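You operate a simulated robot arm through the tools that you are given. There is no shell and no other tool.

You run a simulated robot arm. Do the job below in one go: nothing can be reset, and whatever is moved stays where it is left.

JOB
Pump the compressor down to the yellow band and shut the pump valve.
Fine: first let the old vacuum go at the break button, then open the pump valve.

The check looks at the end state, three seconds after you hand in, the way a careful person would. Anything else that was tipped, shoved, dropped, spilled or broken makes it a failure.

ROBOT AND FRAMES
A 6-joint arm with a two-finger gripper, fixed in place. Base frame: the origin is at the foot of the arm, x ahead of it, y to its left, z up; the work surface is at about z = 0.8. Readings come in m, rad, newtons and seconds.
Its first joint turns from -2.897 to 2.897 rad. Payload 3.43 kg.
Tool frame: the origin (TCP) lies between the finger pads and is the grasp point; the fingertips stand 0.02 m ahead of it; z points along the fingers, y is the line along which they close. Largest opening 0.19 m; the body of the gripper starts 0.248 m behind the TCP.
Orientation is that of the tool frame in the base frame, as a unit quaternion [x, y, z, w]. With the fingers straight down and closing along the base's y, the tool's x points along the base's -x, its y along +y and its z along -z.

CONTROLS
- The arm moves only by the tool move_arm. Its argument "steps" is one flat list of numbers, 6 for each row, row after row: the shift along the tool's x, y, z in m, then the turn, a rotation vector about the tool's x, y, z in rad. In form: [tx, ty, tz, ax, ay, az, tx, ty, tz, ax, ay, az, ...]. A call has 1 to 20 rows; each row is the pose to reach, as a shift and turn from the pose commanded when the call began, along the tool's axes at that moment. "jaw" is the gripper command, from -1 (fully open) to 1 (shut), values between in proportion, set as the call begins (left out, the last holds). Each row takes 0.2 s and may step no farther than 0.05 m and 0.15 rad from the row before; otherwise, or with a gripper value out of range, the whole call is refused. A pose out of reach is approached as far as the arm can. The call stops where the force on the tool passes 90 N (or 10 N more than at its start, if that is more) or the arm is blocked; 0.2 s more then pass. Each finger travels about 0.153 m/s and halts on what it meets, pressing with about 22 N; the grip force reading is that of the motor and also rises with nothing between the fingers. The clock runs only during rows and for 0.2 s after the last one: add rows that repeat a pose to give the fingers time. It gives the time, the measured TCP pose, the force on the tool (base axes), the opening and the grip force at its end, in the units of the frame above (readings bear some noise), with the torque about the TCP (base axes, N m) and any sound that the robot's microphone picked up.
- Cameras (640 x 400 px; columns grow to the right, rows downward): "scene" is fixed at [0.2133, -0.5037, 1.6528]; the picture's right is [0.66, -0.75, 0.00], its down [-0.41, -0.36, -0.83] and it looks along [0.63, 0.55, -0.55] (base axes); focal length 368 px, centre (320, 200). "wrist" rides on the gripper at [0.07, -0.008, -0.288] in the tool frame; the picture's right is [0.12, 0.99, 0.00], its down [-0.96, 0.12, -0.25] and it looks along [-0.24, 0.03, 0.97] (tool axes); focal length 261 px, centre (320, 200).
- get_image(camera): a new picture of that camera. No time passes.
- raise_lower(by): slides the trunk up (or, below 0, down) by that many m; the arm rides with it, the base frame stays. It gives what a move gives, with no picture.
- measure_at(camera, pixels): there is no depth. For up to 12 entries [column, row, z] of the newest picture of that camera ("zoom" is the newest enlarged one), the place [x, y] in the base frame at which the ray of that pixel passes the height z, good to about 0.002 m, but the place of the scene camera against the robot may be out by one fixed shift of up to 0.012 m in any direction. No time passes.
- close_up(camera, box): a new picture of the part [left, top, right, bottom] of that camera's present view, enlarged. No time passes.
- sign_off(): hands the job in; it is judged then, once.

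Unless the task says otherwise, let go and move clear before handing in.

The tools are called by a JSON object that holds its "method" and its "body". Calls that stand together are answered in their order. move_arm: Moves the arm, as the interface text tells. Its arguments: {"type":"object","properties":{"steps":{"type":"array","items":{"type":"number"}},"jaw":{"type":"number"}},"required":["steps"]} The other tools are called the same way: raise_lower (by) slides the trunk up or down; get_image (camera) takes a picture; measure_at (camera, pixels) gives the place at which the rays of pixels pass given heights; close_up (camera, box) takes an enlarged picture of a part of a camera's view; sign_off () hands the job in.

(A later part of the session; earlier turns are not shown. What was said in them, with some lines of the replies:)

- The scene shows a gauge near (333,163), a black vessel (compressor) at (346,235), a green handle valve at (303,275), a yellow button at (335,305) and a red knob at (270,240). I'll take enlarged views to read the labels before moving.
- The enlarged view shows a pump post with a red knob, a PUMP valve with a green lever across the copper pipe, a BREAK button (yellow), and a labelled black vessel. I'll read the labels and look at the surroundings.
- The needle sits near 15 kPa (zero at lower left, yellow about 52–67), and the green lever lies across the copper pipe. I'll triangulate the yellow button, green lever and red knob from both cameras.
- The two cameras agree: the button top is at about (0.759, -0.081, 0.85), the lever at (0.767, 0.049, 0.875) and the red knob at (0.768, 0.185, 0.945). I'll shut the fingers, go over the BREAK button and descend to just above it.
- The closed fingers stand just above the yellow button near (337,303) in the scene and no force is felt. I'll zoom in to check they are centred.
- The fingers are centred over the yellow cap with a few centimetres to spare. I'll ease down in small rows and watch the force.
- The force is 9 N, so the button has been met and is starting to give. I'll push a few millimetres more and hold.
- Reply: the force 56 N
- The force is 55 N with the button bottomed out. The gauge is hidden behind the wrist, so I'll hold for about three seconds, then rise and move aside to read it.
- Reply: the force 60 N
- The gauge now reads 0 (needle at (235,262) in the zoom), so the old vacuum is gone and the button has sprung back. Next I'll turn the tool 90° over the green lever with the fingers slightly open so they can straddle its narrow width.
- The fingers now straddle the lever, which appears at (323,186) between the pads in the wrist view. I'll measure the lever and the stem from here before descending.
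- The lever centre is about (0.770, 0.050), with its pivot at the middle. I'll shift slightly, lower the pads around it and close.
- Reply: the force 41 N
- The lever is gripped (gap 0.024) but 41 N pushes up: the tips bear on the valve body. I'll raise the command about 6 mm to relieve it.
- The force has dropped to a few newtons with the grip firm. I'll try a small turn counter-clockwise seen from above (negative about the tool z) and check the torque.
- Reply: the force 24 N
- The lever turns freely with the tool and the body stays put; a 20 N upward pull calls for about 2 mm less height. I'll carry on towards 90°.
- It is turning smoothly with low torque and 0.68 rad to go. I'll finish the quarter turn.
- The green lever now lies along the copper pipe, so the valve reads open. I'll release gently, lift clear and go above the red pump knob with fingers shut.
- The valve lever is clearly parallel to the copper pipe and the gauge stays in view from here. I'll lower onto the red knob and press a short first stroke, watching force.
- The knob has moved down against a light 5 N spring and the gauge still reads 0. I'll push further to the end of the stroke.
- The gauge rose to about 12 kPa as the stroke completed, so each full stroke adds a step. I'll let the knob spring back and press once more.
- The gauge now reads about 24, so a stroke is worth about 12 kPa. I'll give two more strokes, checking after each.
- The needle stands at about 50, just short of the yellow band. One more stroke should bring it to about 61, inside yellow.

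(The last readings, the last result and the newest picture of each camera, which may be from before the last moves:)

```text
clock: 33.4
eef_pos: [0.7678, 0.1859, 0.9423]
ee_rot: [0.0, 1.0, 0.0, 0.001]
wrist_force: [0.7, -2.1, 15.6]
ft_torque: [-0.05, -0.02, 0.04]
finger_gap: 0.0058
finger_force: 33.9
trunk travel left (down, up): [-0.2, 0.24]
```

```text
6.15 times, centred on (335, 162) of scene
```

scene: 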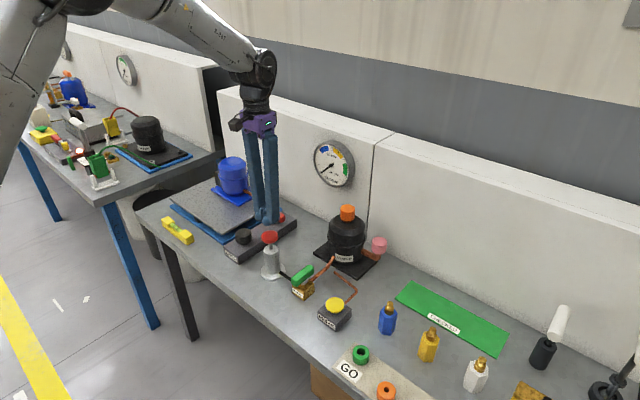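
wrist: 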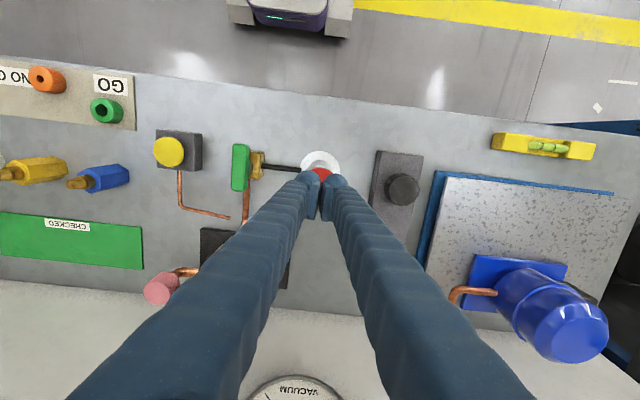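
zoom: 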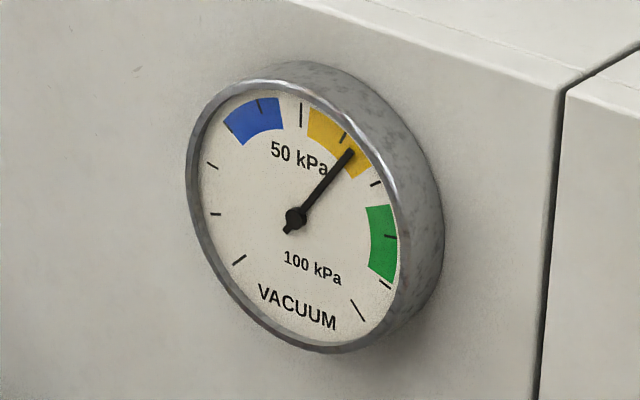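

The needle is inside the yellow band at about 62. Now I'll lift off the pump knob and go back over the green lever with the fingers opened to straddle it.

{"method": "move_arm", "body": {"steps": [0, 0, -0.02, 0, 0, 0, 0, 0, -0.05, 0, 0, 0, 0, 0, -0.086, 0, 0, 0, 0, -0.045, -0.086, 0, 0, 0, -0.001, -0.09, -0.086, 0, 0, 0, -0.002, -0.136, -0.086, 0, 0, 0, -0.002, -0.136, -0.086, 0, 0, 0]}}

{"method": "move_arm", "body": {"steps": [0, 0, 0.04, 0, 0, 0, 0, 0, 0.08, 0, 0, 0, 0, 0, 0.11, 0, 0, 0, 0, 0, 0.11, 0, 0, 0], "jaw": 0.37}}

{"method": "close_up", "body": {"camera": "wrist", "box": [270, 140, 390, 230]}}

{"method": "close_up", "body": {"camera": "scene", "box": [260, 220, 360, 310]}}

{"method": "close_up", "body": {"camera": "scene", "box": [300, 130, 370, 195]}}

```text
clock: 35.0
eef_pos: [0.7707, 0.0491, 1.0272]
ee_rot: [0.0, 1.0, 0.0, 0.0]
wrist_force: [-0.5, -0.5, -0.3]
ft_torque: [0.15, -0.01, 0.0]
finger_gap: 0.0
finger_force: 34.5
trunk travel left (down, up): [-0.2, 0.24]
```

```text
clock: 36.0
eef_pos: [0.7714, 0.0486, 0.9155]
ee_rot: [0.0, 1.0, 0.0, 0.0]
wrist_force: [0.3, -0.3, 0.3]
ft_torque: [0.05, 0.02, 0.02]
finger_gap: 0.0596
finger_force: 0.0
trunk travel left (down, up): [-0.2, 0.24]
```

```text
4.44 times, centred on (330, 185) of wrist
```

zoom: 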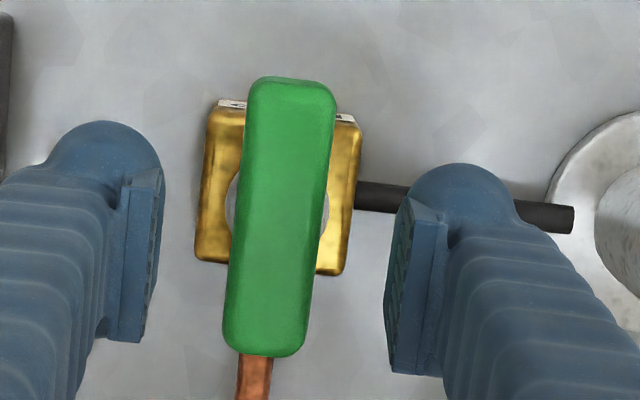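

```text
4.44 times, centred on (310, 265) of scene
```

zoom: 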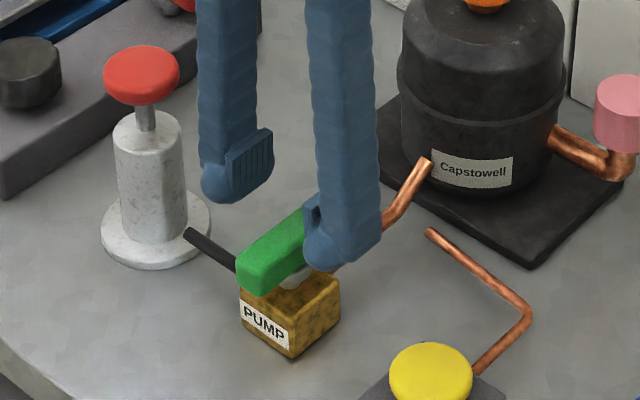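

```text
6.15 times, centred on (335, 162) of scene
```

zoom: 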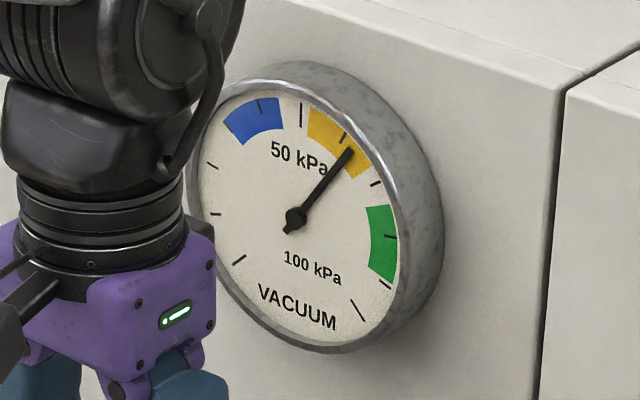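

The gauge holds in yellow and the lever sits well centred between the pads at (282,217) in the zoom. I'll lower to the earlier relieved height of about 0.878 and grip.

{"method": "move_arm", "body": {"steps": [0.0005, 0.001, 0.015, 0, 0, 0, 0.0005, 0.001, 0.029, 0, 0, 0, 0.0005, 0.001, 0.038, 0, 0, 0, 0.0005, 0.001, 0.038, 0, 0, 0]}}

{"method": "move_arm", "body": {"steps": [0, 0, 0, 0, 0, 0, 0, 0, 0, 0, 0, 0, 0, 0, 0, 0, 0, 0], "jaw": 1}}

```text
clock: 37.0
eef_pos: [0.7699, 0.0506, 0.8791]
ee_rot: [0.0, 1.0, 0.0, 0.0]
wrist_force: [0.3, 0.8, 0.2]
ft_torque: [-0.03, -0.02, 0.03]
finger_gap: 0.0599
finger_force: 0.1
trunk travel left (down, up): [-0.2, 0.24]
```

```text
clock: 37.8
eef_pos: [0.77, 0.0496, 0.8796]
ee_rot: [0.0, 1.0, 0.0, -0.001]
wrist_force: [0.6, -4.8, -2.1]
ft_torque: [-0.07, -0.09, 0.01]
finger_gap: 0.0238
finger_force: 44.2
trunk travel left (down, up): [-0.2, 0.24]
```

The grip is clean (gap 0.024, little force). I'll turn the lever clockwise from above by a quarter turn, back to its original closed position across the pipe.

{"method": "move_arm", "body": {"steps": [0, 0, 0, 0, 0, 0.13, 0, 0, 0, 0, 0, 0.26, 0, 0, 0, 0, 0, 0.39, 0, 0, 0, 0, 0, 0.52, 0, 0, 0, 0, 0, 0.65, 0, 0, 0, 0, 0, 0.78, 0, 0, 0, 0, 0, 0.78]}}

```text
clock: 39.4
eef_pos: [0.771, 0.0493, 0.8791]
ee_rot: [0.381, 0.924, 0.001, -0.001]
wrist_force: [1.6, -11.5, 0.8]
ft_torque: [-0.12, -0.03, -0.01]
finger_gap: 0.0241
finger_force: 45.3
trunk travel left (down, up): [-0.2, 0.24]
```

{"method": "move_arm", "body": {"steps": [0, 0, 0, 0, 0, 0.13, 0, 0, 0, 0, 0, 0.26, 0, 0, 0, 0, 0, 0.39, 0, 0, 0, 0, 0, 0.52, 0, 0, 0, 0, 0, 0.65, 0, 0, 0, 0, 0, 0.75, 0, 0, 0, 0, 0, 0.7908, 0, 0, 0, 0, 0, 0.7908]}}

{"method": "close_up", "body": {"camera": "wrist", "box": [270, 140, 390, 230]}}

{"method": "close_up", "body": {"camera": "scene", "box": [260, 220, 360, 310]}}

{"method": "close_up", "body": {"camera": "scene", "box": [300, 130, 370, 195]}}

```text
clock: 41.2
eef_pos: [0.7699, 0.0503, 0.8786]
ee_rot: [0.707, 0.707, 0.001, 0.0]
wrist_force: [0.2, -17.6, 5.3]
ft_torque: [-0.27, 0.0, 0.04]
finger_gap: 0.024
finger_force: 44.8
trunk travel left (down, up): [-0.2, 0.24]
```

```text
4.44 times, centred on (330, 185) of wrist
```

zoom: 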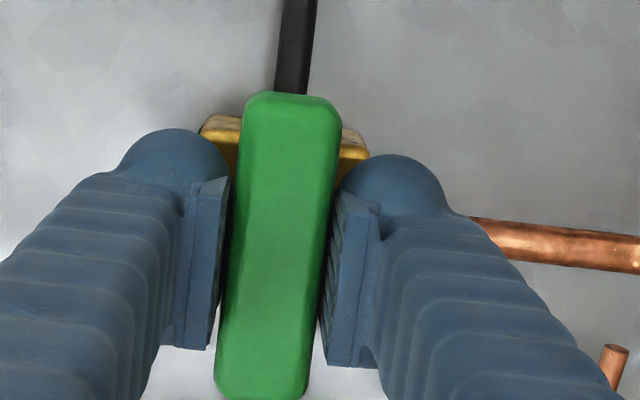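

```text
4.44 times, centred on (310, 265) of scene
```

zoom: 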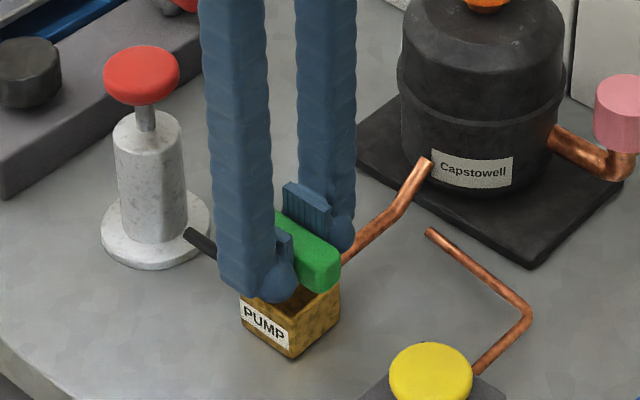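

```text
6.15 times, centred on (335, 162) of scene
```

zoom: 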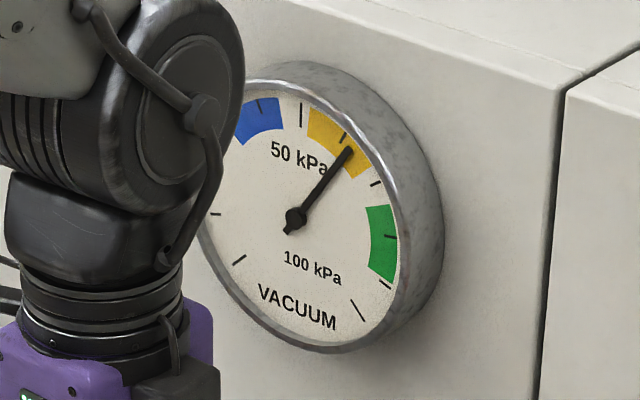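

The lever lies across the pipe again, parallel to the black hose as at the start, and the needle is still in yellow. I'll open the fingers, lift clear, and check.

{"method": "move_arm", "body": {"steps": [0, 0, 0, 0, 0, 0, 0, 0, 0, 0, 0, 0, 0, 0, -0.03, 0, 0, 0, 0, 0, -0.07, 0, 0, 0, 0, 0, -0.12, 0, 0, 0, 0, 0, -0.17, 0, 0, 0, 0, 0, -0.22, 0, 0, 0, 0, 0, -0.27, 0, 0, 0, 0, 0, -0.27, 0, 0, 0], "jaw": 0.37}}

{"method": "get_image", "body": {"camera": "scene"}}

{"method": "close_up", "body": {"camera": "scene", "box": [230, 210, 370, 340]}}

{"method": "close_up", "body": {"camera": "scene", "box": [300, 130, 370, 195]}}

{"method": "get_image", "body": {"camera": "wrist"}}

```text
clock: 43.2
eef_pos: [0.7694, 0.0523, 1.1484]
ee_rot: [0.707, 0.708, 0.0, 0.0]
wrist_force: [0.4, 0.2, -0.3]
ft_torque: [0.03, -0.02, -0.05]
finger_gap: 0.06
finger_force: 0.0
trunk travel left (down, up): [-0.2, 0.24]
```

```text
taken
```

scene: 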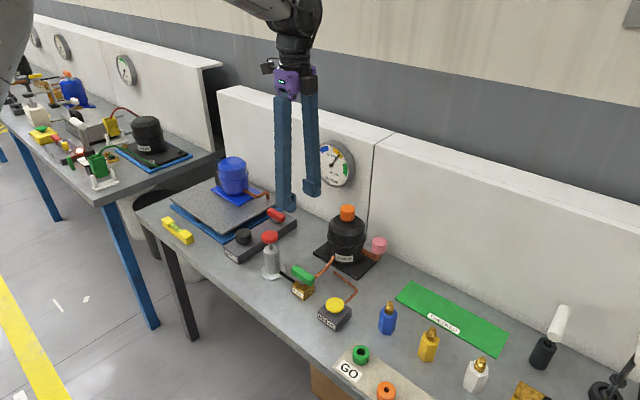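

```text
3.08 times, centred on (300, 275) of scene
```

zoom: 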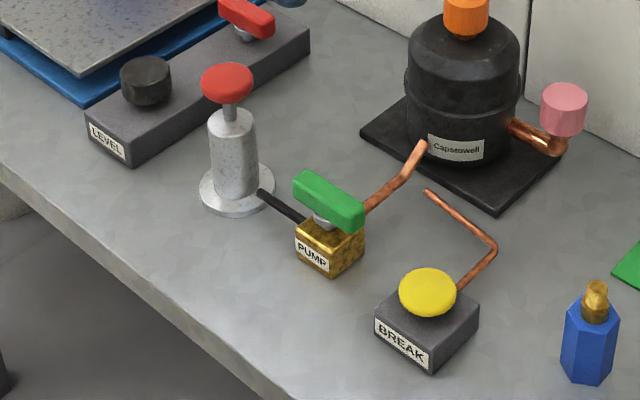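

```text
6.15 times, centred on (335, 162) of scene
```

zoom: 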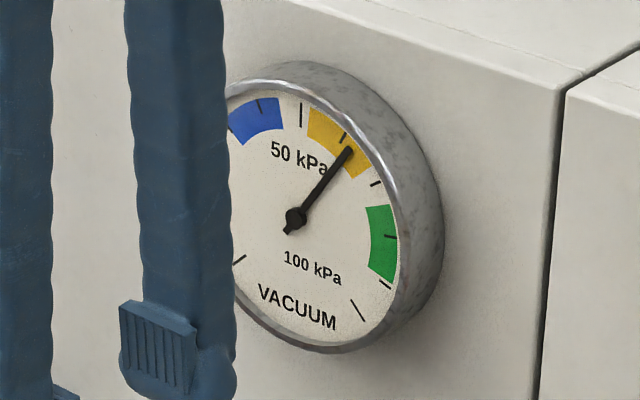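

```text
taken
```

wrist: 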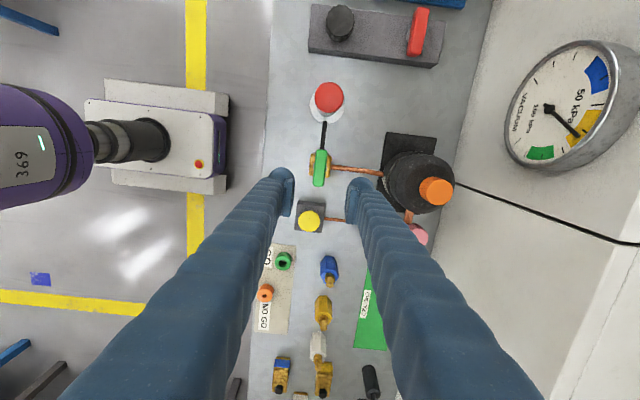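

The needle is steady inside the yellow band ((348,150) in the zoom), the green lever is back across the pipe, and the button and knob have sprung up. Nothing else has moved and the arm is clear, so I'm handing in.

{"method": "sign_off", "body": {}}

```text
The job is handed in.
```

The compressor is pumped down to about 62 kPa, inside the yellow band, and the pump valve is shut. I handed the job in and have not had a result back from the check.

- **Old vacuum:** I held the BREAK button down for about three seconds and the gauge fell from about 15 kPa to 0 before I touched the valve.
- **Pumping:** I turned the PUMP lever a quarter turn to lie along the copper pipe. Five full strokes of the red knob then raised the gauge by about 12 kPa each.
- **Shutting:** I turned the lever back across the pipe to where it started. The needle held steady in yellow after that.

At the end the button and knob had sprung back up. Nothing else on the bench looked moved, and the arm was lifted clear with the fingers open.
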